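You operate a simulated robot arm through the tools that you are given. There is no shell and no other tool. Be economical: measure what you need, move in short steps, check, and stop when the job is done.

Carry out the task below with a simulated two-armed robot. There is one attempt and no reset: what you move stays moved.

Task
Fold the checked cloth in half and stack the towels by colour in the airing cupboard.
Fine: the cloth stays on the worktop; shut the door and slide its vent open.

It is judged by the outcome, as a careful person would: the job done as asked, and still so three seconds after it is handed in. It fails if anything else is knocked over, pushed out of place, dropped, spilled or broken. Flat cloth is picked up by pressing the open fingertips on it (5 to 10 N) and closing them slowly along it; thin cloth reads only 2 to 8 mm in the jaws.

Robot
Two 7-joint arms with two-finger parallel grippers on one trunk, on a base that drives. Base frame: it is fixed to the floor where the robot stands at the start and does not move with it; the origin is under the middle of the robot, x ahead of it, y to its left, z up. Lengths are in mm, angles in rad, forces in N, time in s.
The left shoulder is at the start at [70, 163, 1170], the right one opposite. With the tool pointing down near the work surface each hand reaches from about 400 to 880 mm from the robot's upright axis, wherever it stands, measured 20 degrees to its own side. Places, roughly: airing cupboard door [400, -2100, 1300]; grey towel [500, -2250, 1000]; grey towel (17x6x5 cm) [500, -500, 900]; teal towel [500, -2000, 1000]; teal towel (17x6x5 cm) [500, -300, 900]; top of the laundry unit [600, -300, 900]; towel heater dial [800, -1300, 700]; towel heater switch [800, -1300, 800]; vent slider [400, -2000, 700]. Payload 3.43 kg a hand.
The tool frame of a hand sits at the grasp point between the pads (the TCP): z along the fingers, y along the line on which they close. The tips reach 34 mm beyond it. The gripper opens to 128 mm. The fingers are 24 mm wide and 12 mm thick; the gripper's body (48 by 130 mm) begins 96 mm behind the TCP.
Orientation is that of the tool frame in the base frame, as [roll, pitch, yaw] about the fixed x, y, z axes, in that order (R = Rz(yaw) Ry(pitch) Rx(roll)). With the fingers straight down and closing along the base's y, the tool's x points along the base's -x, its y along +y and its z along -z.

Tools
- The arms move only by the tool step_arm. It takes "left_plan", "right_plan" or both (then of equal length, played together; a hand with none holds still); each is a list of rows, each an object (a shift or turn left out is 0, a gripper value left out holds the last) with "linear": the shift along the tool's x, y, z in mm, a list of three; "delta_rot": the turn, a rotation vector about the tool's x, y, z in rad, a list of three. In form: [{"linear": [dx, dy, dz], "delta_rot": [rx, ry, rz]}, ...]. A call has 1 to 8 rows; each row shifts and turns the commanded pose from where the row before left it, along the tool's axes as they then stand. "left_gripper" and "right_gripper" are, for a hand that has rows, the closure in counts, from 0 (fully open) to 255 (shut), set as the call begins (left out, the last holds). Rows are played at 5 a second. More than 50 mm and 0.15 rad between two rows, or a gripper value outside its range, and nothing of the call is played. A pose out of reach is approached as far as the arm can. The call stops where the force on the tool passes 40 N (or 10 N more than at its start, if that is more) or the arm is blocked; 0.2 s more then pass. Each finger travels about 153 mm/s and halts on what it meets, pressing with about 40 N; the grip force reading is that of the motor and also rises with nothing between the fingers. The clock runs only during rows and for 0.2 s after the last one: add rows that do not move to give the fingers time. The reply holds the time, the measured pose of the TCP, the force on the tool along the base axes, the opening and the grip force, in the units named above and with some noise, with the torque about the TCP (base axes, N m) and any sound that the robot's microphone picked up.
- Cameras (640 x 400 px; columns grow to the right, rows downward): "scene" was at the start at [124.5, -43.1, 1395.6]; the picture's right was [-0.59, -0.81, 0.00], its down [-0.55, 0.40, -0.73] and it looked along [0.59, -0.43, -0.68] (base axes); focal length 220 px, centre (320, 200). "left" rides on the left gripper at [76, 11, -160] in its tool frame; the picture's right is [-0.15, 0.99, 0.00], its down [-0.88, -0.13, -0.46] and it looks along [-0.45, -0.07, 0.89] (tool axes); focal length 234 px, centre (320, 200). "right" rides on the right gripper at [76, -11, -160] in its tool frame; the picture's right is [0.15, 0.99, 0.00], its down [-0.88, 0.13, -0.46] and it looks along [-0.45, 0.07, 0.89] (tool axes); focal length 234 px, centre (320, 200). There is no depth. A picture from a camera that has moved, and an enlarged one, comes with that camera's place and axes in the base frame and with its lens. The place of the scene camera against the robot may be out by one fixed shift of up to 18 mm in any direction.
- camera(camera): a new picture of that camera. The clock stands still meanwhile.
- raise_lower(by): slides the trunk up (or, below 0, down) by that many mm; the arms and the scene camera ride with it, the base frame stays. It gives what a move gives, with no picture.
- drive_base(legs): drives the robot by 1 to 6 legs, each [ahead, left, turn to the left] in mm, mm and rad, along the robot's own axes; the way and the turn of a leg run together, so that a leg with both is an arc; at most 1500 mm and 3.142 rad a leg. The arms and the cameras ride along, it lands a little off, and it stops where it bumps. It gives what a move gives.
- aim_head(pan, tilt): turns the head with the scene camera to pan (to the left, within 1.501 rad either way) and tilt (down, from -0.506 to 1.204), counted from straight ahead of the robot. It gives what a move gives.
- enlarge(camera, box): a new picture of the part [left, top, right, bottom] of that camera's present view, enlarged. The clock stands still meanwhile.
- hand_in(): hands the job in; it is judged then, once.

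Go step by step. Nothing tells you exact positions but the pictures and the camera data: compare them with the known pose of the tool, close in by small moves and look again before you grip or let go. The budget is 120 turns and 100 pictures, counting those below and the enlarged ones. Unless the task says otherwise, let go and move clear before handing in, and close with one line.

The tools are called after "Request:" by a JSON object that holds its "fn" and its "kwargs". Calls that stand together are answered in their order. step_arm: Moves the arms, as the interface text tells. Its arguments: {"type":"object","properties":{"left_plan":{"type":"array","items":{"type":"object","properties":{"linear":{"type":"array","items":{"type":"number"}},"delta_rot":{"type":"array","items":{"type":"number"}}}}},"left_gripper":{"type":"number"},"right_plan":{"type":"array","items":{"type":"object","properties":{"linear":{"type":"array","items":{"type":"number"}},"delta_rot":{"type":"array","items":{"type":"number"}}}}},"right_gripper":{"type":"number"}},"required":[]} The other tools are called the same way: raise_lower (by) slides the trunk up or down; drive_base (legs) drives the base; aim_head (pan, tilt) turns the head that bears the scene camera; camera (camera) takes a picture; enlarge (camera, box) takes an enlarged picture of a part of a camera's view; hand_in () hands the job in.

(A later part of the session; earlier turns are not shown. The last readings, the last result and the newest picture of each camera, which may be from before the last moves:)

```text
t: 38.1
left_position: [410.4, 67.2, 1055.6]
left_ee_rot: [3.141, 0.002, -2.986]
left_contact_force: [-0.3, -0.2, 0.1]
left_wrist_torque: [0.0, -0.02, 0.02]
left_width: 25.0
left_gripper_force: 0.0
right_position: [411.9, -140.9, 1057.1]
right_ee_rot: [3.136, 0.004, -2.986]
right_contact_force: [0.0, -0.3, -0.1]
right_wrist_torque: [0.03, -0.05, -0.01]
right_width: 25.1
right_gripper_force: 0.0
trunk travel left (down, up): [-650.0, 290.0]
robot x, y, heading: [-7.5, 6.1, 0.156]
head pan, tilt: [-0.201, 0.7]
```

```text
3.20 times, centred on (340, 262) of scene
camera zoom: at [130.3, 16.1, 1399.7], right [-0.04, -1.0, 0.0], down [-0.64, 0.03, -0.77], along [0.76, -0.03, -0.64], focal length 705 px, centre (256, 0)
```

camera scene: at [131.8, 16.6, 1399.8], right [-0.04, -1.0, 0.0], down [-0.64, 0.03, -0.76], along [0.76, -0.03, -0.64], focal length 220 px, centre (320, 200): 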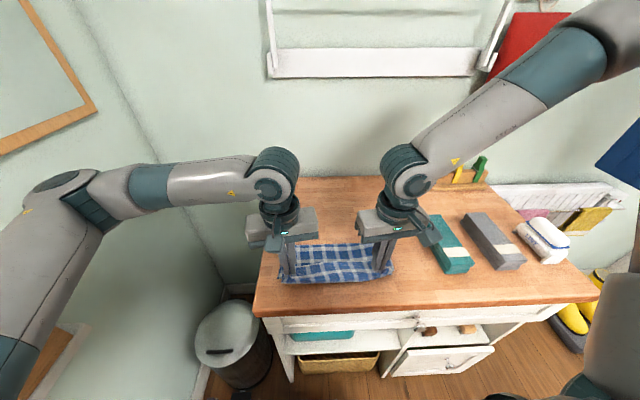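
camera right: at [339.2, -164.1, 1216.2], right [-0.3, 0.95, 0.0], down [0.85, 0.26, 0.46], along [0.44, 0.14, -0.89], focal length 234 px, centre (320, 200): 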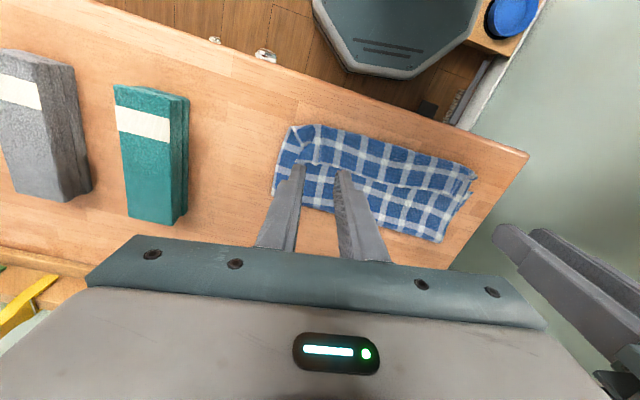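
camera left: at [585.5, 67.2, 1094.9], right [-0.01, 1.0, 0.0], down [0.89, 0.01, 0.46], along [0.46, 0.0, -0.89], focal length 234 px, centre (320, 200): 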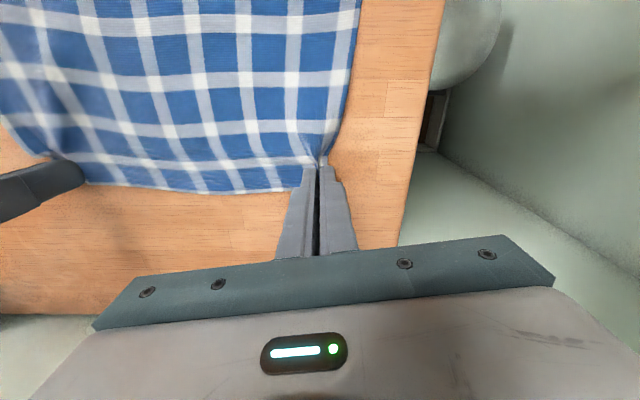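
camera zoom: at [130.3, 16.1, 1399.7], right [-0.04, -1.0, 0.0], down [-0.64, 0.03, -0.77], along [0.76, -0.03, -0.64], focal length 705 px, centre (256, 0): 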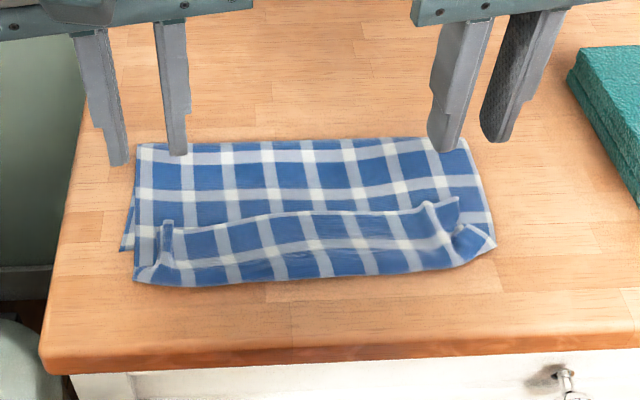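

The top layer sagged forward and its edge curled back, so the crease sits about 30 mm too near. The pinched pleats are still standing under the jaws, so I'll re-grip them, lift back above the centre line and lay the cloth down along a taut arc.

Request:
{"fn": "step_arm", "kwargs": {"left_plan": [{"linear": [0, 0, 40]}, {"linear": [0, 0, 40]}, {"linear": [0, 0, 25]}, {"linear": [0, 0, 7]}], "right_plan": [{"linear": [0, 0, 40]}, {"linear": [0, 0, 40]}, {"linear": [0, 0, 25]}, {"linear": [0, 0, 9]}]}}

Request:
{"fn": "camera", "kwargs": {"camera": "right"}}

Request:
{"fn": "camera", "kwargs": {"camera": "left"}}

```text
t: 39.1
left_position: [412.4, 67.5, 942.2]
left_ee_rot: [-3.141, 0.0, -2.987]
left_contact_force: [0.1, -0.2, 1.4]
left_wrist_torque: [-0.04, 0.01, 0.0]
left_width: 25.0
left_gripper_force: 0.1
right_position: [414.2, -138.8, 942.0]
right_ee_rot: [3.137, 0.005, -2.986]
right_contact_force: [0.3, -0.4, 0.4]
right_wrist_torque: [0.02, -0.02, -0.03]
right_width: 25.0
right_gripper_force: 0.1
trunk travel left (down, up): [-650.0, 290.0]
robot x, y, heading: [-9.4, 5.4, 0.154]
head pan, tilt: [-0.201, 0.7]
```

```text
78 pictures are left
camera right: at [341.4, -162.3, 1101.3], right [-0.3, 0.95, 0.01], down [0.85, 0.26, 0.46], along [0.44, 0.14, -0.89], focal length 234 px, centre (320, 200)
```

right: 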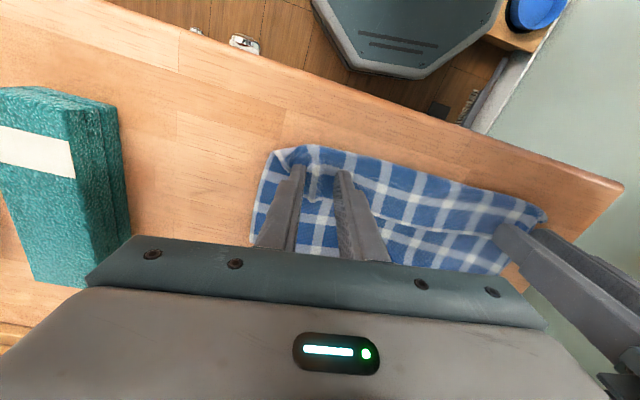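

```text
77 pictures are left
camera left: at [335.4, 67.2, 1102.9], right [-0.01, 1.0, 0.0], down [0.89, 0.01, 0.46], along [0.46, 0.0, -0.89], focal length 234 px, centre (320, 200)
```

left: 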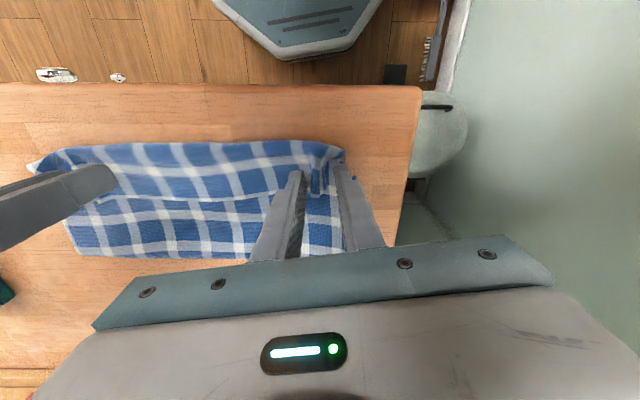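

The pleats are between the fingers on both hands. Closing and lifting slightly.

Request:
{"fn": "step_arm", "kwargs": {"left_plan": [{"linear": [0, 0, 2]}, {"linear": [0, 0, 0]}, {"linear": [0, 0, 0]}], "right_plan": [{"linear": [0, 0, 2]}, {"linear": [0, 0, 0]}, {"linear": [0, 0, 0]}], "left_gripper": 255, "right_gripper": 255}}

Request:
{"fn": "step_arm", "kwargs": {"left_plan": [{"linear": [0, 0, -25]}, {"linear": [-35, -5.5, -25]}, {"linear": [-35, -5.5, -25]}, {"linear": [-29, -4.5, -10]}, {"linear": [-20, -3, 0]}], "right_plan": [{"linear": [0, 0, -25]}, {"linear": [-35, -5.5, -25]}, {"linear": [-35, -5.5, -25]}, {"linear": [-29, -4.5, -10]}, {"linear": [-20, -3, 0]}]}}

Request:
{"fn": "enlarge", "kwargs": {"camera": "scene", "box": [240, 175, 440, 300]}}

```text
t: 39.9
left_position: [412.7, 68.3, 941.2]
left_ee_rot: [-3.142, -0.001, -2.985]
left_contact_force: [-0.3, -2.0, 2.3]
left_wrist_torque: [-0.09, 0.0, 0.04]
left_width: 2.6
left_gripper_force: 37.1
right_position: [414.2, -137.9, 940.1]
right_ee_rot: [3.136, 0.003, -2.987]
right_contact_force: [0.0, 2.8, 1.1]
right_wrist_torque: [0.11, 0.03, 0.02]
right_width: 1.8
right_gripper_force: 37.1
trunk travel left (down, up): [-650.0, 290.0]
robot x, y, heading: [-7.2, 9.7, 0.158]
head pan, tilt: [-0.201, 0.7]
```

```text
t: 41.1
left_position: [534.1, 68.0, 1024.2]
left_ee_rot: [3.141, -0.003, -2.988]
left_contact_force: [0.4, -2.0, 0.2]
left_wrist_torque: [-0.1, -0.03, 0.0]
left_width: 2.3
left_gripper_force: 36.8
right_position: [537.8, -139.0, 1023.3]
right_ee_rot: [3.136, 0.001, -2.987]
right_contact_force: [-0.8, 1.9, 0.1]
right_wrist_torque: [0.11, 0.05, 0.02]
right_width: 2.2
right_gripper_force: 36.4
trunk travel left (down, up): [-650.0, 290.0]
robot x, y, heading: [-7.4, 9.3, 0.157]
head pan, tilt: [-0.201, 0.7]
```

```text
3.20 times, centred on (340, 238) of scene
camera zoom: at [133.6, 16.6, 1399.5], right [-0.04, -1.0, 0.0], down [-0.64, 0.03, -0.76], along [0.76, -0.03, -0.65], focal length 705 px, centre (256, 80)
```

zoom: 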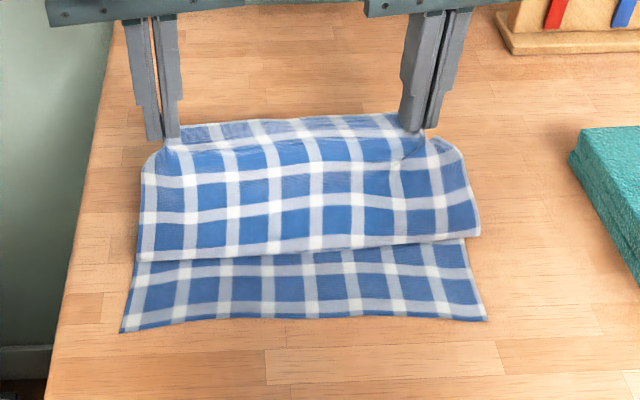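

Holding well. I'll raise further until the hanging loop straightens.

Request:
{"fn": "step_arm", "kwargs": {"left_plan": [{"linear": [-10, -1.5, -20]}, {"linear": [-10, -1.5, -20]}], "right_plan": [{"linear": [-6, -1, -20]}, {"linear": [-10, -1.5, -20]}]}}

Request:
{"fn": "enlarge", "kwargs": {"camera": "scene", "box": [240, 175, 440, 300]}}

```text
t: 41.7
left_position: [552.5, 68.1, 1065.3]
left_ee_rot: [3.141, 0.001, -2.987]
left_contact_force: [0.1, -2.1, -0.2]
left_wrist_torque: [-0.08, 0.0, 0.04]
left_width: 2.6
left_gripper_force: 37.1
right_position: [550.5, -138.5, 1064.4]
right_ee_rot: [3.138, 0.005, -2.984]
right_contact_force: [-0.6, 2.5, 0.0]
right_wrist_torque: [0.1, 0.0, -0.01]
right_width: 1.8
right_gripper_force: 36.5
trunk travel left (down, up): [-650.0, 290.0]
robot x, y, heading: [-11.3, 5.2, 0.158]
head pan, tilt: [-0.201, 0.7]
```

```text
3.20 times, centred on (340, 238) of scene
camera zoom: at [132.0, 16.5, 1399.6], right [-0.04, -1.0, 0.0], down [-0.64, 0.03, -0.76], along [0.76, -0.03, -0.64], focal length 705 px, centre (256, 80)
```

zoom: 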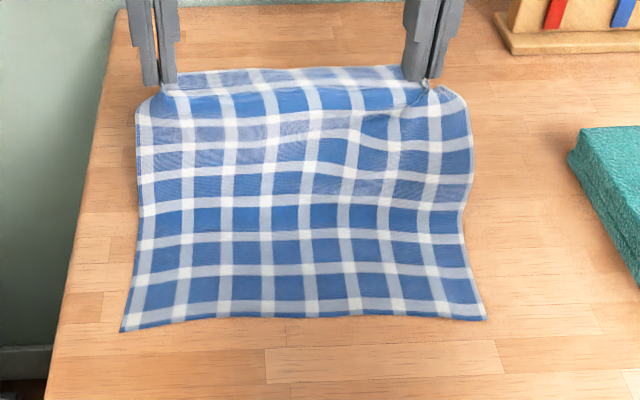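

The sheet is now hanging nearly straight. Laying it down along a taut arc.

Request:
{"fn": "step_arm", "kwargs": {"left_plan": [{"linear": [16, 2.4, 0]}, {"linear": [43.5, 6.8, 8]}, {"linear": [37.5, 5.8, 23]}, {"linear": [21.7, 3.4, 25]}, {"linear": [14.8, 2.3, 30]}, {"linear": [6, 1, 22]}], "right_plan": [{"linear": [14, 2.2, 0]}, {"linear": [43.5, 6.8, 8]}, {"linear": [37.5, 5.8, 23]}, {"linear": [21.7, 3.4, 25]}, {"linear": [14.8, 2.3, 30]}, {"linear": [6, 1, 22]}]}}

Request:
{"fn": "enlarge", "kwargs": {"camera": "scene", "box": [240, 200, 440, 325]}}

Request:
{"fn": "camera", "kwargs": {"camera": "right"}}

```text
t: 43.1
left_position: [413.6, 67.7, 957.0]
left_ee_rot: [-3.141, -0.001, -2.985]
left_contact_force: [0.0, -1.6, 0.8]
left_wrist_torque: [-0.07, 0.02, 0.01]
left_width: 2.6
left_gripper_force: 37.3
right_position: [412.8, -138.2, 955.1]
right_ee_rot: [3.136, 0.005, -2.987]
right_contact_force: [1.0, 1.2, -0.4]
right_wrist_torque: [0.06, 0.01, -0.03]
right_width: 1.7
right_gripper_force: 36.4
trunk travel left (down, up): [-650.0, 290.0]
robot x, y, heading: [-8.2, 5.6, 0.157]
head pan, tilt: [-0.201, 0.7]
```

```text
3.20 times, centred on (340, 262) of scene
camera zoom: at [133.4, 16.3, 1399.6], right [-0.04, -1.0, 0.0], down [-0.64, 0.03, -0.76], along [0.76, -0.03, -0.65], focal length 705 px, centre (256, 0)
```

zoom: 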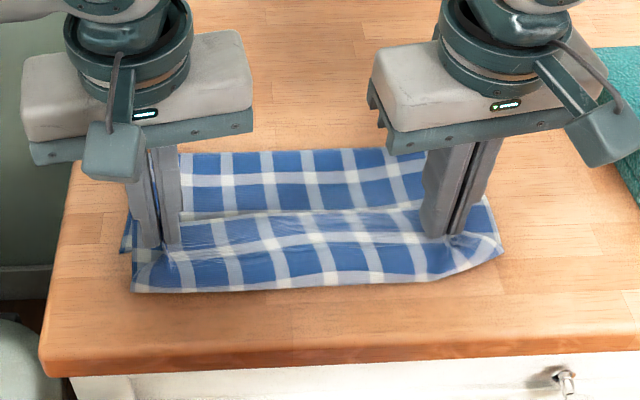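

```text
73 pictures are left
camera right: at [339.7, -163.1, 1114.9], right [-0.3, 0.95, 0.01], down [0.85, 0.26, 0.46], along [0.44, 0.14, -0.89], focal length 234 px, centre (320, 200)
```

right: 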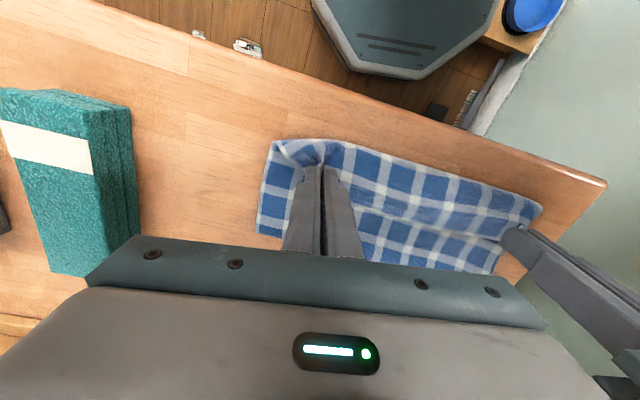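

The edge strip curls because it enters the jaws from the other side. I'll swing the sheet back up, bring it down to about 45° and let go there, so the free panel falls open toward the near edge.

Request:
{"fn": "step_arm", "kwargs": {"left_plan": [{"linear": [-6, -1, -22]}, {"linear": [-14.8, -2.3, -30]}, {"linear": [-21.7, -3.4, -25]}, {"linear": [-37.5, -5.8, -23]}, {"linear": [-43.5, -6.8, -10]}, {"linear": [0, 0, -5]}], "right_plan": [{"linear": [-6, -1, -22]}, {"linear": [-14.8, -2.3, -30]}, {"linear": [-21.7, -3.4, -25]}, {"linear": [-37.5, -5.8, -23]}, {"linear": [-43.5, -6.8, -10]}, {"linear": [0, 0, -5]}]}}

Request:
{"fn": "step_arm", "kwargs": {"left_plan": [{"linear": [43.5, 6.8, 10]}, {"linear": [43.5, 6.8, 20]}, {"linear": [5, 0.8, 5]}], "right_plan": [{"linear": [43.5, 6.8, 10]}, {"linear": [43.5, 6.8, 20]}, {"linear": [5, 0.8, 5]}]}}

Request:
{"fn": "enlarge", "kwargs": {"camera": "scene", "box": [240, 175, 440, 300]}}

```text
t: 44.5
left_position: [537.4, 68.6, 1073.7]
left_ee_rot: [-3.141, 0.003, -2.988]
left_contact_force: [0.0, -2.6, -0.4]
left_wrist_torque: [-0.1, -0.01, 0.0]
left_width: 2.6
left_gripper_force: 36.5
right_position: [535.0, -138.9, 1074.4]
right_ee_rot: [3.136, 0.006, -2.986]
right_contact_force: [-0.5, 3.5, -0.3]
right_wrist_torque: [0.13, -0.01, 0.06]
right_width: 1.7
right_gripper_force: 36.7
trunk travel left (down, up): [-650.0, 290.0]
robot x, y, heading: [-9.7, 6.4, 0.164]
head pan, tilt: [-0.201, 0.7]
```

```text
t: 45.3
left_position: [445.4, 66.8, 1037.4]
left_ee_rot: [-3.141, -0.002, -2.987]
left_contact_force: [0.1, -3.1, 0.2]
left_wrist_torque: [-0.11, 0.0, 0.0]
left_width: 2.5
left_gripper_force: 37.2
right_position: [444.3, -138.9, 1036.3]
right_ee_rot: [3.137, 0.003, -2.984]
right_contact_force: [-0.2, 3.0, 0.4]
right_wrist_torque: [0.09, 0.01, -0.02]
right_width: 2.0
right_gripper_force: 36.8
trunk travel left (down, up): [-650.0, 290.0]
robot x, y, heading: [-12.6, 1.4, 0.159]
head pan, tilt: [-0.201, 0.7]
```

```text
3.20 times, centred on (340, 238) of scene
camera zoom: at [133.7, 16.6, 1399.5], right [-0.04, -1.0, 0.0], down [-0.64, 0.03, -0.76], along [0.76, -0.03, -0.65], focal length 705 px, centre (256, 80)
```

zoom: 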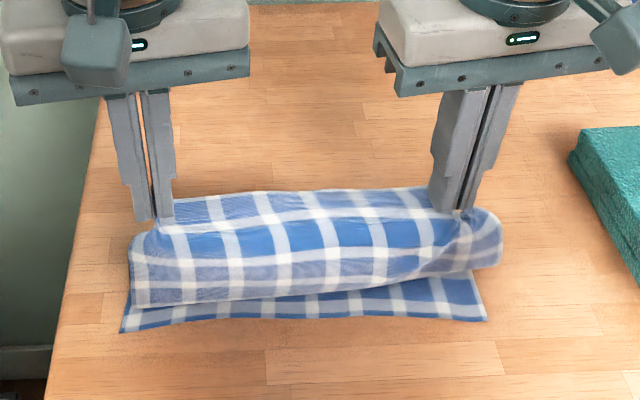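

Released here it would curl the same way. Instead I'll straighten it again and set the edge down further back (x≈460), so that flipping the curled strip forward lands it on the near edge.

Request:
{"fn": "step_arm", "kwargs": {"left_plan": [{"linear": [-43.5, -6.8, -20]}, {"linear": [-47, -7.4, -10]}, {"linear": [0, 0, -5]}, {"linear": [0, 0, 0]}], "right_plan": [{"linear": [-43.5, -6.8, -20]}, {"linear": [-47, -7.4, -10]}, {"linear": [0, 0, -5]}, {"linear": [0, 0, 0]}]}}

Request:
{"fn": "step_arm", "kwargs": {"left_plan": [{"linear": [35, 5.5, 30]}, {"linear": [20, 3, 40]}, {"linear": [12, 2, 35]}, {"linear": [6, 1, 20]}, {"linear": [2, 0, 7]}], "right_plan": [{"linear": [35, 5.5, 30]}, {"linear": [20, 3, 40]}, {"linear": [12, 2, 35]}, {"linear": [6, 1, 20]}, {"linear": [2, 0, 7]}]}}

Request:
{"fn": "enlarge", "kwargs": {"camera": "scene", "box": [240, 175, 440, 300]}}

```text
t: 46.3
left_position: [536.1, 67.7, 1071.2]
left_ee_rot: [-3.141, 0.002, -2.987]
left_contact_force: [0.8, -3.3, -0.3]
left_wrist_torque: [-0.08, 0.01, 0.03]
left_width: 2.3
left_gripper_force: 37.3
right_position: [536.2, -139.6, 1071.4]
right_ee_rot: [3.136, 0.004, -2.986]
right_contact_force: [0.1, 3.0, 0.0]
right_wrist_torque: [0.08, -0.01, 0.02]
right_width: 1.9
right_gripper_force: 36.4
trunk travel left (down, up): [-650.0, 290.0]
robot x, y, heading: [-11.1, 7.5, 0.158]
head pan, tilt: [-0.201, 0.7]
```

```text
t: 47.5
left_position: [460.0, 66.6, 941.9]
left_ee_rot: [-3.14, 0.0, -2.985]
left_contact_force: [-0.1, -0.8, 0.9]
left_wrist_torque: [-0.04, 0.01, 0.04]
left_width: 2.5
left_gripper_force: 37.0
right_position: [460.9, -139.4, 939.7]
right_ee_rot: [3.136, 0.005, -2.987]
right_contact_force: [0.5, 1.6, 3.1]
right_wrist_torque: [0.05, -0.09, 0.02]
right_width: 1.7
right_gripper_force: 36.1
trunk travel left (down, up): [-650.0, 290.0]
robot x, y, heading: [-9.5, 6.3, 0.156]
head pan, tilt: [-0.201, 0.7]
```

```text
3.20 times, centred on (340, 238) of scene
camera zoom: at [131.8, 16.8, 1399.9], right [-0.04, -1.0, 0.0], down [-0.64, 0.03, -0.76], along [0.76, -0.03, -0.64], focal length 705 px, centre (256, 80)
```

zoom: 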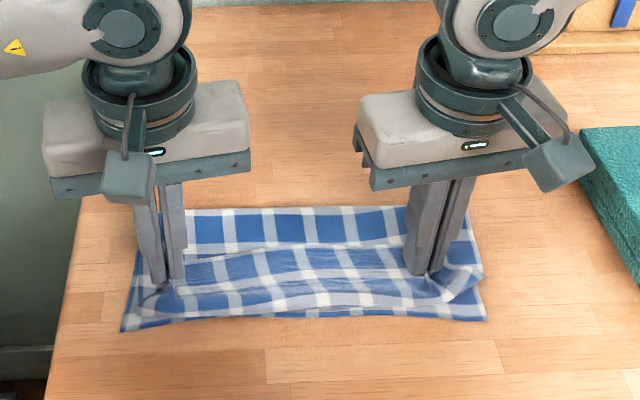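

Fold is near the middle now. Releasing and rising to measure.

Request:
{"fn": "step_arm", "kwargs": {"left_plan": [{"linear": [0, 0, 0]}, {"linear": [0, 0, 0]}, {"linear": [0, 0, -10]}, {"linear": [0, 0, -25]}, {"linear": [0, 0, -40]}, {"linear": [0, 0, -40]}], "right_plan": [{"linear": [0, 0, 0]}, {"linear": [0, 0, 0]}, {"linear": [0, 0, -10]}, {"linear": [0, 0, -25]}, {"linear": [0, 0, -40]}, {"linear": [0, 0, -40]}], "left_gripper": 205, "right_gripper": 205}}

Request:
{"fn": "camera", "kwargs": {"camera": "right"}}

Request:
{"fn": "enlarge", "kwargs": {"camera": "scene", "box": [240, 175, 440, 300]}}

```text
t: 48.9
left_position: [458.7, 66.3, 1057.2]
left_ee_rot: [3.141, -0.002, -2.987]
left_contact_force: [-1.5, -0.6, 0.2]
left_wrist_torque: [0.02, -0.04, -0.02]
left_width: 25.3
left_gripper_force: 0.1
right_position: [459.1, -140.3, 1055.7]
right_ee_rot: [3.135, 0.004, -2.985]
right_contact_force: [0.5, -0.8, 0.6]
right_wrist_torque: [0.02, -0.04, 0.01]
right_width: 25.0
right_gripper_force: 0.0
trunk travel left (down, up): [-650.0, 290.0]
robot x, y, heading: [-9.6, 7.2, 0.157]
head pan, tilt: [-0.201, 0.7]
```

```text
70 pictures are left
camera right: at [385.8, -164.6, 1214.9], right [-0.3, 0.95, 0.01], down [0.85, 0.26, 0.46], along [0.44, 0.14, -0.89], focal length 234 px, centre (320, 200)
```

right: 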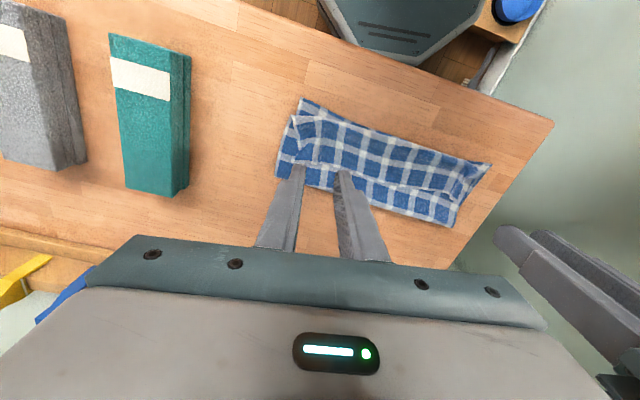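

```text
3.20 times, centred on (340, 238) of scene
camera zoom: at [130.3, 16.3, 1399.7], right [-0.04, -1.0, 0.0], down [-0.64, 0.03, -0.77], along [0.76, -0.03, -0.64], focal length 705 px, centre (256, 80)
```

zoom: 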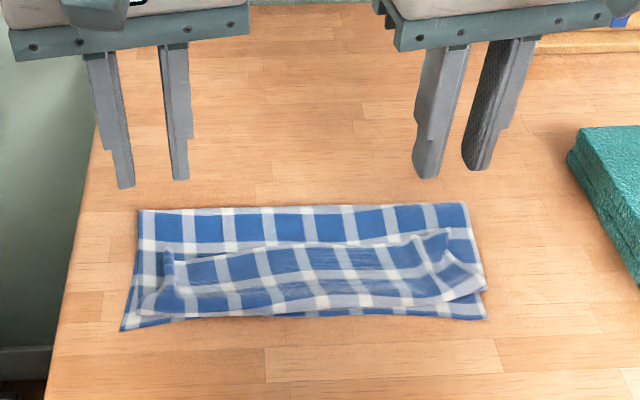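

The flap is too wide because a circular path over-pulls limp cloth. I'll re-grip the pleats, lift to re-centre the crease at x≈555, and lower along a 45° line instead.

Request:
{"fn": "step_arm", "kwargs": {"left_plan": [{"linear": [0, 0, 40]}, {"linear": [0, 2, 40]}, {"linear": [0, 0, 27]}, {"linear": [0, 0, 5]}], "right_plan": [{"linear": [0, -2, 40]}, {"linear": [0, -3, 40]}, {"linear": [0, 0, 27]}, {"linear": [0, 0, 5]}], "left_gripper": 170, "right_gripper": 170}}

Request:
{"fn": "enlarge", "kwargs": {"camera": "right", "box": [220, 100, 420, 260]}}

Request:
{"fn": "enlarge", "kwargs": {"camera": "left", "box": [220, 100, 420, 260]}}

```text
t: 49.9
left_position: [459.1, 68.1, 943.2]
left_ee_rot: [3.141, 0.0, -2.987]
left_contact_force: [-0.3, 0.1, -0.5]
left_wrist_torque: [-0.03, -0.02, 0.01]
left_width: 42.4
left_gripper_force: 0.1
right_position: [460.8, -144.8, 943.0]
right_ee_rot: [3.136, 0.006, -2.986]
right_contact_force: [-0.2, 0.9, 0.4]
right_wrist_torque: [0.03, -0.02, 0.0]
right_width: 42.3
right_gripper_force: 0.1
trunk travel left (down, up): [-650.0, 290.0]
robot x, y, heading: [-10.2, 3.0, 0.158]
head pan, tilt: [-0.201, 0.7]
```

```text
2.50 times, centred on (320, 180) of right
camera zoom: at [388.4, -167.8, 1102.0], right [-0.3, 0.95, 0.01], down [0.85, 0.26, 0.46], along [0.44, 0.14, -0.89], focal length 585 px, centre (320, 250)
```

zoom: 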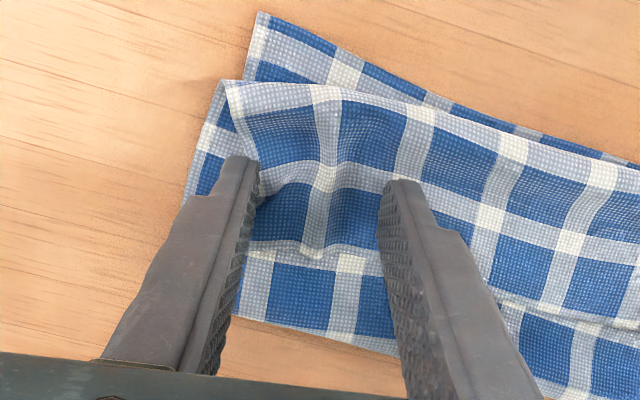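

```text
2.50 times, centred on (320, 180) of left
camera zoom: at [382.5, 68.2, 1103.0], right [-0.01, 1.0, 0.0], down [0.89, 0.01, 0.46], along [0.46, 0.0, -0.89], focal length 585 px, centre (320, 250)
```

zoom: 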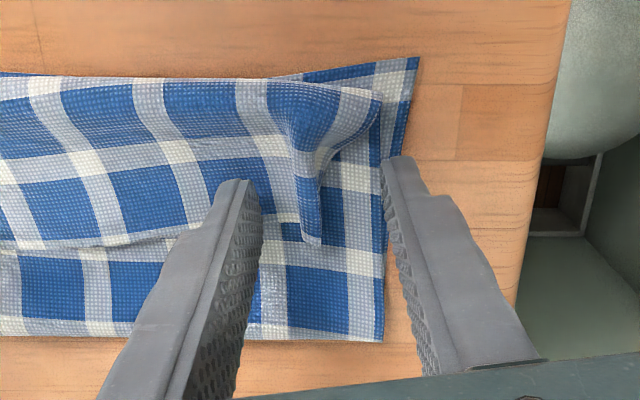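

The flap is clearly visible. I'll shift the hands closer to its edge, close on the pleats and lift a little to confirm.

Request:
{"fn": "step_arm", "kwargs": {"left_plan": [{"linear": [-8, -1, 0]}, {"linear": [0, 0, 3]}, {"linear": [0, 0, 0]}], "right_plan": [{"linear": [-10, -2, 0]}, {"linear": [0, 0, 3]}, {"linear": [0, 0, 1]}]}}

Request:
{"fn": "step_arm", "kwargs": {"left_plan": [{"linear": [0, 0, 0]}, {"linear": [0, 0, 0]}, {"linear": [0, 0, 0]}, {"linear": [0, 0, 0]}], "right_plan": [{"linear": [0, 0, 0]}, {"linear": [0, 0, 0]}, {"linear": [0, 0, 0]}, {"linear": [0, 0, 0]}], "left_gripper": 215, "right_gripper": 215}}

Request:
{"fn": "step_arm", "kwargs": {"left_plan": [{"linear": [0, 0, 0]}, {"linear": [0, 0, 0]}, {"linear": [0, 0, -10]}, {"linear": [0, 0, -20]}], "right_plan": [{"linear": [0, 0, 0]}, {"linear": [0, 0, 0]}, {"linear": [0, 0, -10]}, {"linear": [0, 0, -20]}], "left_gripper": 255, "right_gripper": 255}}

Request:
{"fn": "enlarge", "kwargs": {"camera": "scene", "box": [240, 175, 440, 300]}}

```text
t: 50.7
left_position: [467.7, 68.6, 939.9]
left_ee_rot: [-3.141, 0.0, -2.987]
left_contact_force: [-0.4, 0.0, 0.6]
left_wrist_torque: [-0.03, 0.0, 0.02]
left_width: 42.6
left_gripper_force: 0.1
right_position: [472.1, -145.5, 939.5]
right_ee_rot: [3.137, 0.003, -2.987]
right_contact_force: [-0.4, 0.2, -0.2]
right_wrist_torque: [0.02, 0.02, -0.03]
right_width: 42.7
right_gripper_force: 0.1
trunk travel left (down, up): [-650.0, 290.0]
robot x, y, heading: [-9.5, 7.1, 0.16]
head pan, tilt: [-0.201, 0.7]
```

```text
t: 51.7
left_position: [467.8, 68.7, 940.5]
left_ee_rot: [3.141, -0.001, -2.984]
left_contact_force: [0.2, 0.1, 0.1]
left_wrist_torque: [-0.01, -0.02, -0.02]
left_width: 20.0
left_gripper_force: 0.1
right_position: [471.1, -144.2, 939.4]
right_ee_rot: [3.135, 0.004, -2.985]
right_contact_force: [-0.8, 0.7, 0.4]
right_wrist_torque: [-0.02, 0.0, 0.01]
right_width: 20.1
right_gripper_force: 0.1
trunk travel left (down, up): [-650.0, 290.0]
robot x, y, heading: [-7.6, 7.7, 0.158]
head pan, tilt: [-0.201, 0.7]
```

```text
t: 52.7
left_position: [465.8, 68.5, 970.3]
left_ee_rot: [-3.138, 0.001, -2.985]
left_contact_force: [0.4, -11.7, 0.0]
left_wrist_torque: [-0.45, -0.03, 0.09]
left_width: 2.7
left_gripper_force: 37.3
right_position: [470.3, -144.8, 968.2]
right_ee_rot: [3.137, 0.005, -2.985]
right_contact_force: [-0.9, 12.5, 0.6]
right_wrist_torque: [0.41, 0.04, 0.07]
right_width: 2.8
right_gripper_force: 37.7
trunk travel left (down, up): [-650.0, 290.0]
robot x, y, heading: [-9.2, 10.1, 0.156]
head pan, tilt: [-0.201, 0.7]
```

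```text
3.20 times, centred on (340, 238) of scene
camera zoom: at [130.8, 16.4, 1399.7], right [-0.04, -1.0, 0.0], down [-0.64, 0.03, -0.77], along [0.76, -0.03, -0.64], focal length 705 px, centre (256, 80)
```

zoom: 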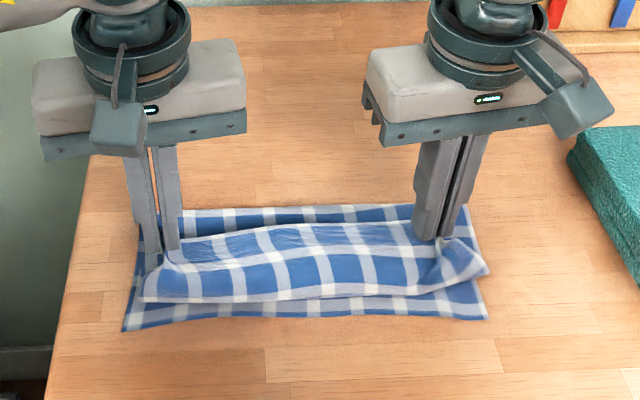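

Both grips hold. Moving up to re-centre the crease, then lowering along the 45° line.

Request:
{"fn": "step_arm", "kwargs": {"left_plan": [{"linear": [-29.5, -6.6, -29]}, {"linear": [-29.5, -4.6, -29]}, {"linear": [-29.5, -4.6, -29]}, {"linear": [0, 0, 0]}], "right_plan": [{"linear": [-29, -2.5, -29]}, {"linear": [-28, -4.4, -29]}, {"linear": [-28, -4.4, -30]}, {"linear": [0, 0, 0]}]}}

Request:
{"fn": "enlarge", "kwargs": {"camera": "scene", "box": [240, 175, 440, 300]}}

Request:
{"fn": "step_arm", "kwargs": {"left_plan": [{"linear": [6, 1, 24]}, {"linear": [20, 3, 24]}, {"linear": [20, 3, 20]}, {"linear": [20, 3, 20]}, {"linear": [18, 3, 18]}, {"linear": [6, 1, 8]}], "right_plan": [{"linear": [6, 1, 24]}, {"linear": [20, 3, 24]}, {"linear": [20, 3, 20]}, {"linear": [20, 3, 20]}, {"linear": [18, 3, 18]}, {"linear": [6, 1, 8]}]}}

Request:
{"fn": "enlarge", "kwargs": {"camera": "scene", "box": [240, 175, 440, 300]}}

```text
t: 53.7
left_position: [556.3, 68.1, 1058.3]
left_ee_rot: [3.141, 0.001, -2.988]
left_contact_force: [0.4, -8.2, -0.1]
left_wrist_torque: [-0.26, -0.03, 0.03]
left_width: 2.4
left_gripper_force: 36.9
right_position: [556.6, -142.2, 1058.1]
right_ee_rot: [3.137, 0.004, -2.985]
right_contact_force: [-0.5, 8.0, 0.0]
right_wrist_torque: [0.24, 0.0, 0.01]
right_width: 2.5
right_gripper_force: 37.7
trunk travel left (down, up): [-650.0, 290.0]
robot x, y, heading: [-10.1, 9.8, 0.156]
head pan, tilt: [-0.201, 0.7]
```

```text
3.20 times, centred on (340, 238) of scene
camera zoom: at [131.7, 16.7, 1399.7], right [-0.04, -1.0, 0.0], down [-0.64, 0.03, -0.76], along [0.76, -0.03, -0.64], focal length 705 px, centre (256, 80)
```

zoom: 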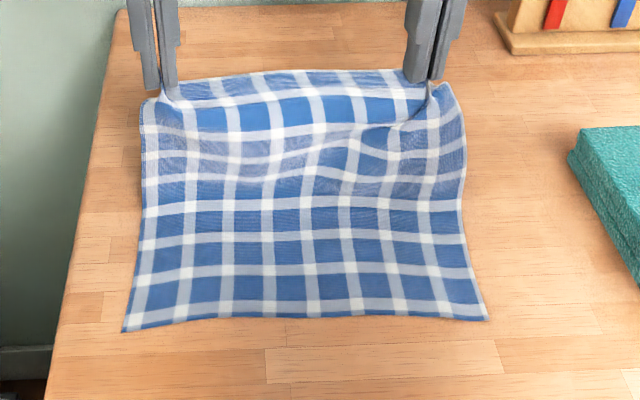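

```text
t: 55.1
left_position: [467.1, 68.1, 943.7]
left_ee_rot: [-3.14, -0.001, -2.986]
left_contact_force: [1.0, -6.5, 0.2]
left_wrist_torque: [-0.29, 0.02, 0.07]
left_width: 2.4
left_gripper_force: 37.2
right_position: [465.0, -143.0, 943.8]
right_ee_rot: [3.135, 0.003, -2.986]
right_contact_force: [0.5, 7.3, -0.6]
right_wrist_torque: [0.22, -0.01, 0.02]
right_width: 2.8
right_gripper_force: 36.8
trunk travel left (down, up): [-650.0, 290.0]
robot x, y, heading: [-12.0, 6.3, 0.156]
head pan, tilt: [-0.201, 0.7]
```

```text
3.20 times, centred on (340, 238) of scene
camera zoom: at [132.4, 16.6, 1399.7], right [-0.04, -1.0, 0.0], down [-0.64, 0.03, -0.76], along [0.76, -0.03, -0.64], focal length 705 px, centre (256, 80)
```

zoom: 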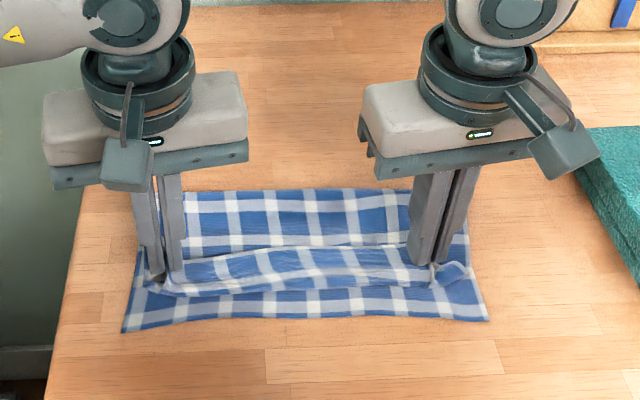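

The crease is now centred (x≈548) and only a short strip is curled. I'll release, rise, move behind the strip and sweep it forward with the fingertips just above the cloth.

Request:
{"fn": "step_arm", "kwargs": {"left_plan": [{"linear": [0, 0, 0]}, {"linear": [0, 0, 0]}, {"linear": [0, 0, -15]}, {"linear": [0, 0, -35]}, {"linear": [-25, -4, 0]}, {"linear": [-25, -4, 0]}], "right_plan": [{"linear": [0, 0, 0]}, {"linear": [0, 0, 0]}, {"linear": [0, 0, -15]}, {"linear": [0, 0, -35]}, {"linear": [-25, -4, 0]}, {"linear": [-25, -4, 0]}], "left_gripper": 205, "right_gripper": 205}}

Request:
{"fn": "camera", "kwargs": {"camera": "left"}}

Request:
{"fn": "enlarge", "kwargs": {"camera": "scene", "box": [240, 175, 440, 300]}}

```text
t: 56.5
left_position: [518.6, 68.5, 994.7]
left_ee_rot: [-3.14, 0.0, -2.986]
left_contact_force: [0.2, -0.4, -1.0]
left_wrist_torque: [-0.02, -0.02, 0.0]
left_width: 25.0
left_gripper_force: 0.1
right_position: [516.7, -143.7, 992.0]
right_ee_rot: [3.137, 0.005, -2.986]
right_contact_force: [0.2, 0.0, 0.0]
right_wrist_torque: [-0.02, 0.0, 0.01]
right_width: 25.1
right_gripper_force: 0.1
trunk travel left (down, up): [-650.0, 290.0]
robot x, y, heading: [-7.1, 8.2, 0.156]
head pan, tilt: [-0.201, 0.7]
```

```text
63 pictures are left
camera left: at [441.2, 67.1, 1154.3], right [-0.01, 1.0, 0.0], down [0.89, 0.01, 0.46], along [0.46, 0.0, -0.89], focal length 234 px, centre (320, 200)
```

left: 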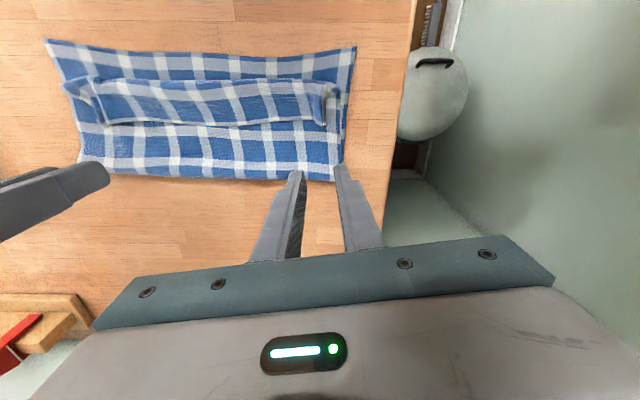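

```text
3.20 times, centred on (340, 238) of scene
camera zoom: at [132.9, 16.4, 1399.6], right [-0.04, -1.0, 0.0], down [-0.64, 0.03, -0.76], along [0.76, -0.03, -0.64], focal length 705 px, centre (256, 80)
```

zoom: 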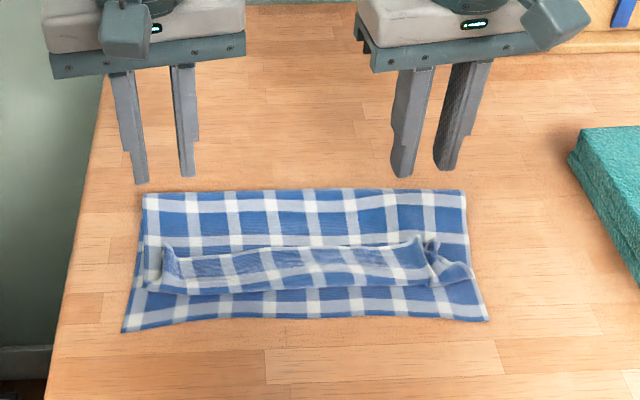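

Much better: crease at x≈546, curled strip about 36 mm wide. Now sweeping it forward.

Request:
{"fn": "step_arm", "kwargs": {"left_plan": [{"linear": [0, 0, 30]}, {"linear": [0, 0, 24]}, {"linear": [0, 0, 2.5]}, {"linear": [15, 2.3, 0]}, {"linear": [15, 2.3, 0]}, {"linear": [15, 2.3, 0]}, {"linear": [15, 2.3, 0]}], "right_plan": [{"linear": [0, -3, 30]}, {"linear": [0, -4, 22]}, {"linear": [0, 0, 2]}, {"linear": [15, 2.3, 0]}, {"linear": [15, 2.3, 0]}, {"linear": [15, 2.3, 0]}, {"linear": [15, 2.3, 0]}], "left_gripper": 195, "right_gripper": 195}}

Request:
{"fn": "enlarge", "kwargs": {"camera": "scene", "box": [240, 175, 440, 300]}}

```text
t: 58.1
left_position: [455.3, 66.4, 936.6]
left_ee_rot: [3.141, 0.001, -2.986]
left_contact_force: [-0.1, 0.1, -0.6]
left_wrist_torque: [0.01, 0.01, -0.02]
left_width: 30.1
left_gripper_force: 0.1
right_position: [455.9, -150.0, 939.5]
right_ee_rot: [3.138, 0.004, -2.987]
right_contact_force: [-0.1, -0.1, 0.0]
right_wrist_torque: [-0.02, -0.03, -0.03]
right_width: 30.3
right_gripper_force: 0.0
trunk travel left (down, up): [-650.0, 290.0]
robot x, y, heading: [-8.9, 3.8, 0.157]
head pan, tilt: [-0.201, 0.7]
```

```text
3.20 times, centred on (340, 238) of scene
camera zoom: at [131.3, 16.7, 1399.8], right [-0.04, -1.0, 0.0], down [-0.64, 0.03, -0.77], along [0.76, -0.03, -0.64], focal length 705 px, centre (256, 80)
```

zoom: 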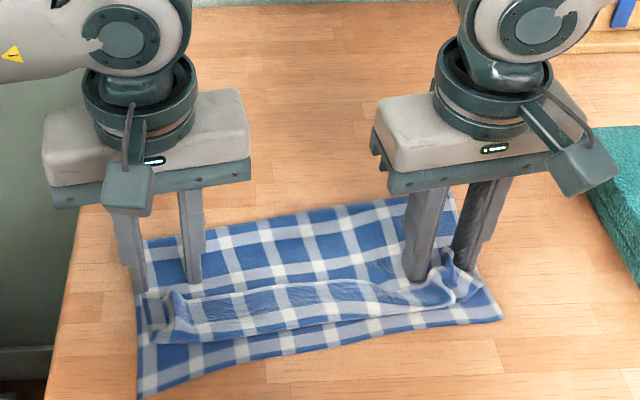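

The left fingertips dragged the cloth slightly skew, so I'll stop sweeping. Plan: re-grip just the very edge of the strip (jaws mostly beyond it), so that almost nothing curls when laid. Rising to look.

Request:
{"fn": "step_arm", "kwargs": {"left_plan": [{"linear": [0, 0, -20]}, {"linear": [0, 0, -40]}, {"linear": [0, 0, -30]}], "right_plan": [{"linear": [0, 0, -20]}, {"linear": [0, 0, -40]}, {"linear": [0, 0, -30]}]}}

Request:
{"fn": "camera", "kwargs": {"camera": "left"}}

Request:
{"fn": "camera", "kwargs": {"camera": "right"}}

```text
t: 58.9
left_position: [456.1, 68.0, 1026.7]
left_ee_rot: [3.141, 0.001, -2.985]
left_contact_force: [0.0, -0.4, 0.8]
left_wrist_torque: [0.02, -0.02, 0.03]
left_width: 30.1
left_gripper_force: 0.0
right_position: [455.4, -150.7, 1029.7]
right_ee_rot: [3.136, 0.003, -2.985]
right_contact_force: [-0.2, -0.2, -0.3]
right_wrist_torque: [0.0, -0.01, -0.02]
right_width: 30.1
right_gripper_force: 0.0
trunk travel left (down, up): [-650.0, 290.0]
robot x, y, heading: [-10.8, 9.6, 0.162]
head pan, tilt: [-0.201, 0.7]
```

```text
60 pictures are left
camera left: at [378.9, 66.8, 1187.5], right [-0.01, 1.0, 0.0], down [0.89, 0.01, 0.46], along [0.46, 0.0, -0.89], focal length 234 px, centre (320, 200)
```

left: 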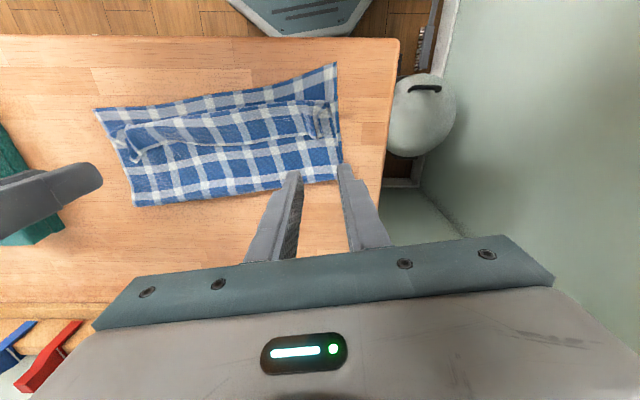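

```text
59 pictures are left
camera right: at [382.9, -173.9, 1188.7], right [-0.3, 0.95, 0.01], down [0.85, 0.26, 0.46], along [0.44, 0.14, -0.89], focal length 234 px, centre (320, 200)
```

right: 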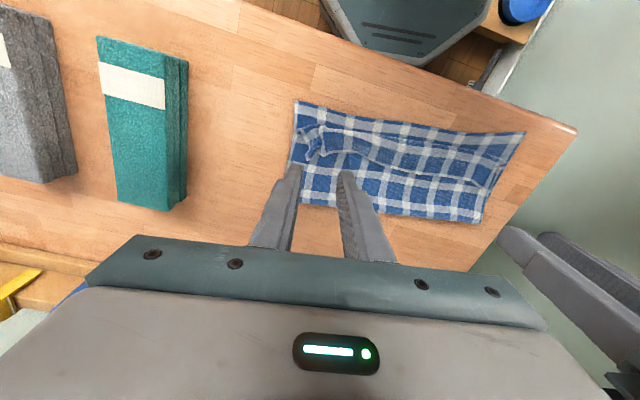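

The cloth is now turned about 0.15 rad, which happens to line up with the tools. I'll lower around the pleat ends and look closely.

Request:
{"fn": "step_arm", "kwargs": {"left_plan": [{"linear": [12, 0, 0]}, {"linear": [0, 0, 40]}, {"linear": [0, 0, 36]}, {"linear": [0, 0, 8]}], "right_plan": [{"linear": [-17.5, -10.8, 0]}, {"linear": [0, 0, 40]}, {"linear": [0, 0, 36]}, {"linear": [0, 0, 10]}], "left_gripper": 185, "right_gripper": 185}}

Request:
{"fn": "enlarge", "kwargs": {"camera": "right", "box": [220, 100, 420, 260]}}

Request:
{"fn": "enlarge", "kwargs": {"camera": "left", "box": [220, 100, 420, 260]}}

```text
t: 59.9
left_position: [444.8, 65.5, 943.9]
left_ee_rot: [3.141, 0.002, -2.988]
left_contact_force: [-0.3, -0.3, -0.6]
left_wrist_torque: [0.0, 0.0, 0.02]
left_width: 34.8
left_gripper_force: 0.1
right_position: [475.2, -157.6, 943.0]
right_ee_rot: [3.135, 0.007, -2.986]
right_contact_force: [0.1, 0.3, 0.1]
right_wrist_torque: [0.03, -0.03, 0.0]
right_width: 35.2
right_gripper_force: 0.2
trunk travel left (down, up): [-650.0, 290.0]
robot x, y, heading: [-10.4, 6.1, 0.155]
head pan, tilt: [-0.201, 0.7]
```

```text
2.50 times, centred on (320, 180) of right
camera zoom: at [402.3, -181.3, 1102.2], right [-0.3, 0.95, 0.01], down [0.85, 0.26, 0.46], along [0.44, 0.14, -0.89], focal length 585 px, centre (320, 250)
```

zoom: 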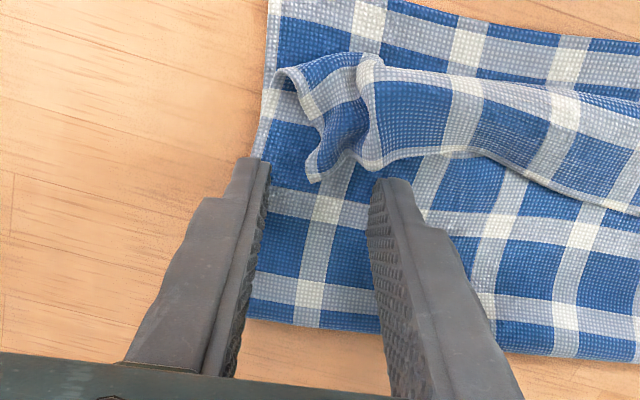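

```text
2.50 times, centred on (320, 180) of left
camera zoom: at [367.1, 65.5, 1103.5], right [-0.01, 1.0, 0.0], down [0.89, 0.01, 0.46], along [0.46, 0.0, -0.89], focal length 585 px, centre (320, 250)
```

zoom: 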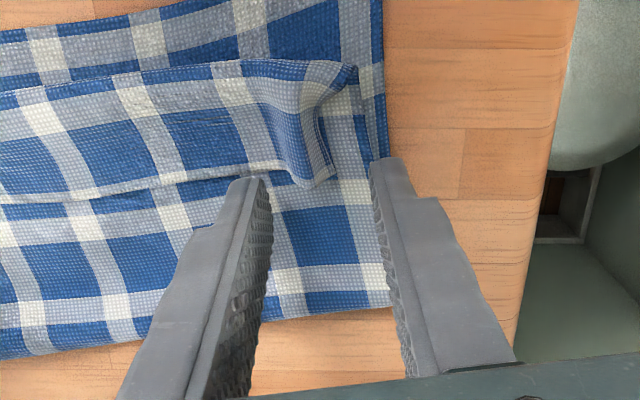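

Very clear: the pleat ends are just at the fingertips. Moving in 6–8 mm, lowering slightly and closing.

Request:
{"fn": "step_arm", "kwargs": {"left_plan": [{"linear": [6, -1, 0]}, {"linear": [0, 0, 3]}, {"linear": [0, 0, 0]}], "right_plan": [{"linear": [9, 3, 0]}, {"linear": [0, 0, 3]}, {"linear": [0, 0, 0]}]}}

Request:
{"fn": "step_arm", "kwargs": {"left_plan": [{"linear": [0, 0, 0]}, {"linear": [0, 0, 0]}, {"linear": [0, 0, 0]}, {"linear": [0, 0, 0]}], "right_plan": [{"linear": [0, 0, 0]}, {"linear": [0, 0, 0]}, {"linear": [0, 0, 0]}, {"linear": [0, 0, 0]}], "left_gripper": 255, "right_gripper": 255}}

Request:
{"fn": "step_arm", "kwargs": {"left_plan": [{"linear": [0, 0, -15]}, {"linear": [0, 0, -20]}, {"linear": [-10, 0, -25]}], "right_plan": [{"linear": [0, 0, -15]}, {"linear": [0, 0, -20]}, {"linear": [-10, 0, -25]}]}}

Request:
{"fn": "enlarge", "kwargs": {"camera": "scene", "box": [240, 175, 440, 300]}}

```text
t: 60.7
left_position: [438.5, 64.0, 940.9]
left_ee_rot: [-3.14, 0.0, -2.986]
left_contact_force: [0.2, -0.1, 0.3]
left_wrist_torque: [-0.01, 0.01, 0.02]
left_width: 35.1
left_gripper_force: 0.1
right_position: [465.8, -156.6, 939.1]
right_ee_rot: [3.136, 0.006, -2.986]
right_contact_force: [-0.2, -0.1, 0.6]
right_wrist_torque: [0.01, -0.04, 0.0]
right_width: 35.4
right_gripper_force: 0.1
trunk travel left (down, up): [-650.0, 290.0]
robot x, y, heading: [-9.1, 8.3, 0.161]
head pan, tilt: [-0.201, 0.7]
```

```text
t: 61.7
left_position: [439.1, 63.9, 941.5]
left_ee_rot: [3.14, -0.001, -2.986]
left_contact_force: [-0.3, 0.1, 0.3]
left_wrist_torque: [0.02, 0.01, 0.02]
left_width: 2.1
left_gripper_force: 37.1
right_position: [466.9, -154.1, 938.7]
right_ee_rot: [3.135, 0.004, -2.986]
right_contact_force: [-0.2, 0.1, 0.4]
right_wrist_torque: [0.03, 0.0, 0.03]
right_width: 1.8
right_gripper_force: 36.3
trunk travel left (down, up): [-650.0, 290.0]
robot x, y, heading: [-10.2, 3.9, 0.159]
head pan, tilt: [-0.201, 0.7]
```

```text
t: 62.5
left_position: [449.4, 66.2, 999.9]
left_ee_rot: [-3.142, -0.001, -2.985]
left_contact_force: [0.5, -1.1, 0.1]
left_wrist_torque: [-0.01, 0.02, 0.02]
left_width: 2.5
left_gripper_force: 36.5
right_position: [475.3, -154.8, 999.9]
right_ee_rot: [3.135, 0.003, -2.985]
right_contact_force: [0.6, -1.0, -0.3]
right_wrist_torque: [0.01, 0.0, 0.05]
right_width: 2.0
right_gripper_force: 36.6
trunk travel left (down, up): [-650.0, 290.0]
robot x, y, heading: [-9.0, 7.5, 0.157]
head pan, tilt: [-0.201, 0.7]
```

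```text
3.20 times, centred on (340, 238) of scene
camera zoom: at [131.7, 16.6, 1399.6], right [-0.04, -1.0, 0.0], down [-0.64, 0.03, -0.76], along [0.76, -0.03, -0.64], focal length 705 px, centre (256, 80)
```

zoom: 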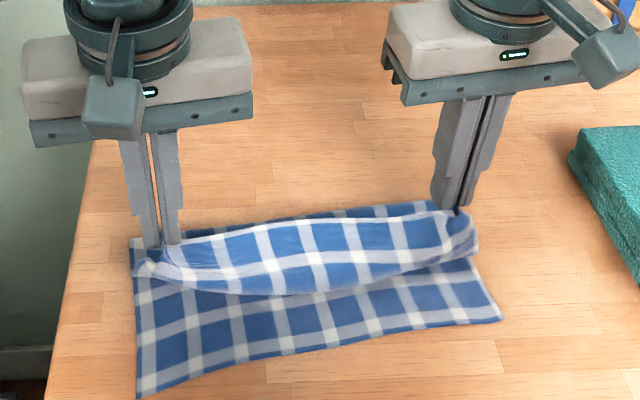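

Both hold right at the edge. Lifting to the crease line, then descending along the 45° line.

Request:
{"fn": "step_arm", "kwargs": {"left_plan": [{"linear": [-24, 0, -21]}, {"linear": [-24, 0, -21]}, {"linear": [-24, 0, -21]}, {"linear": [0, 0, 0]}], "right_plan": [{"linear": [-28, 0, -21]}, {"linear": [-28, 0, -21]}, {"linear": [-28, 0, -21]}, {"linear": [0, 0, 0]}]}}

Request:
{"fn": "enlarge", "kwargs": {"camera": "scene", "box": [240, 175, 440, 300]}}

Request:
{"fn": "step_arm", "kwargs": {"left_plan": [{"linear": [18.5, 0, 17.5]}, {"linear": [18.5, 0, 17.5]}, {"linear": [18.5, 0, 17.5]}, {"linear": [18.5, 0, 17.5]}, {"linear": [18.5, 0, 17.5]}, {"linear": [18.5, 0, 17.5]}, {"linear": [18.5, 0, 17.5]}], "right_plan": [{"linear": [18.5, 0, 17.5]}, {"linear": [18.5, 0, 17.5]}, {"linear": [18.5, 0, 17.5]}, {"linear": [18.5, 0, 17.5]}, {"linear": [18.5, 0, 17.5]}, {"linear": [18.5, 0, 17.5]}, {"linear": [18.5, 0, 17.5]}]}}

Request:
{"fn": "enlarge", "kwargs": {"camera": "scene", "box": [240, 200, 440, 325]}}

```text
t: 63.5
left_position: [521.2, 76.8, 1063.6]
left_ee_rot: [3.141, 0.0, -2.987]
left_contact_force: [-0.8, 0.1, -0.2]
left_wrist_torque: [-0.02, -0.05, -0.02]
left_width: 2.2
left_gripper_force: 37.0
right_position: [557.9, -142.2, 1063.6]
right_ee_rot: [3.136, 0.004, -2.987]
right_contact_force: [-0.9, 0.2, -0.1]
right_wrist_torque: [0.0, -0.01, 0.01]
right_width: 1.8
right_gripper_force: 36.5
trunk travel left (down, up): [-650.0, 290.0]
robot x, y, heading: [-8.5, 6.5, 0.156]
head pan, tilt: [-0.201, 0.7]
```

```text
3.20 times, centred on (340, 238) of scene
camera zoom: at [131.7, 16.5, 1399.7], right [-0.04, -1.0, 0.0], down [-0.64, 0.03, -0.76], along [0.76, -0.03, -0.64], focal length 705 px, centre (256, 80)
```

zoom: 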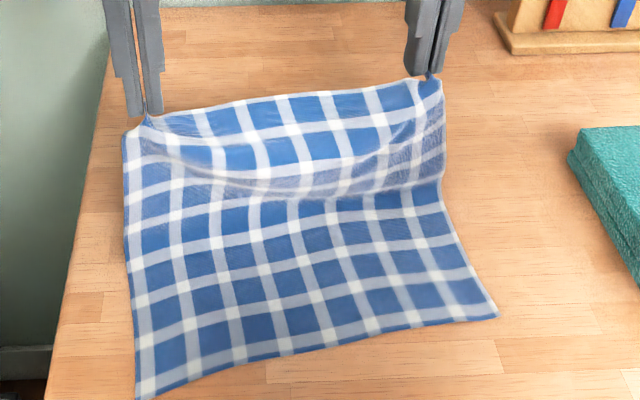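

```text
t: 65.1
left_position: [392.3, 56.6, 941.0]
left_ee_rot: [3.14, -0.003, -2.987]
left_contact_force: [-0.1, 0.1, 0.1]
left_wrist_torque: [-0.01, 0.01, 0.02]
left_width: 2.2
left_gripper_force: 36.9
right_position: [429.8, -161.0, 941.3]
right_ee_rot: [3.138, 0.005, -2.988]
right_contact_force: [-0.1, 0.1, 0.0]
right_wrist_torque: [0.0, 0.0, -0.01]
right_width: 1.8
right_gripper_force: 36.2
trunk travel left (down, up): [-650.0, 290.0]
robot x, y, heading: [-11.7, 9.1, 0.157]
head pan, tilt: [-0.201, 0.7]
```

```text
3.20 times, centred on (340, 262) of scene
camera zoom: at [132.1, 16.5, 1399.8], right [-0.04, -1.0, 0.0], down [-0.64, 0.03, -0.76], along [0.76, -0.03, -0.64], focal length 705 px, centre (256, 0)
```

zoom: 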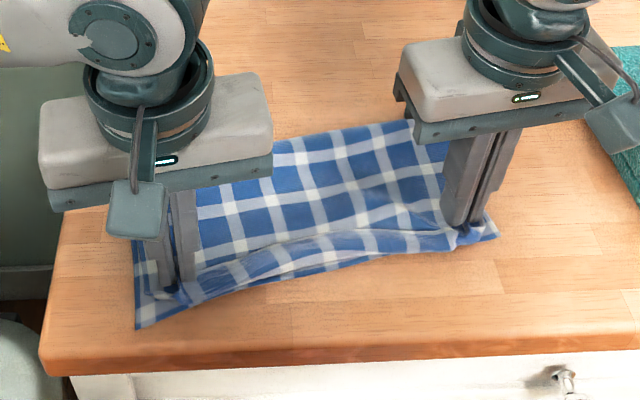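

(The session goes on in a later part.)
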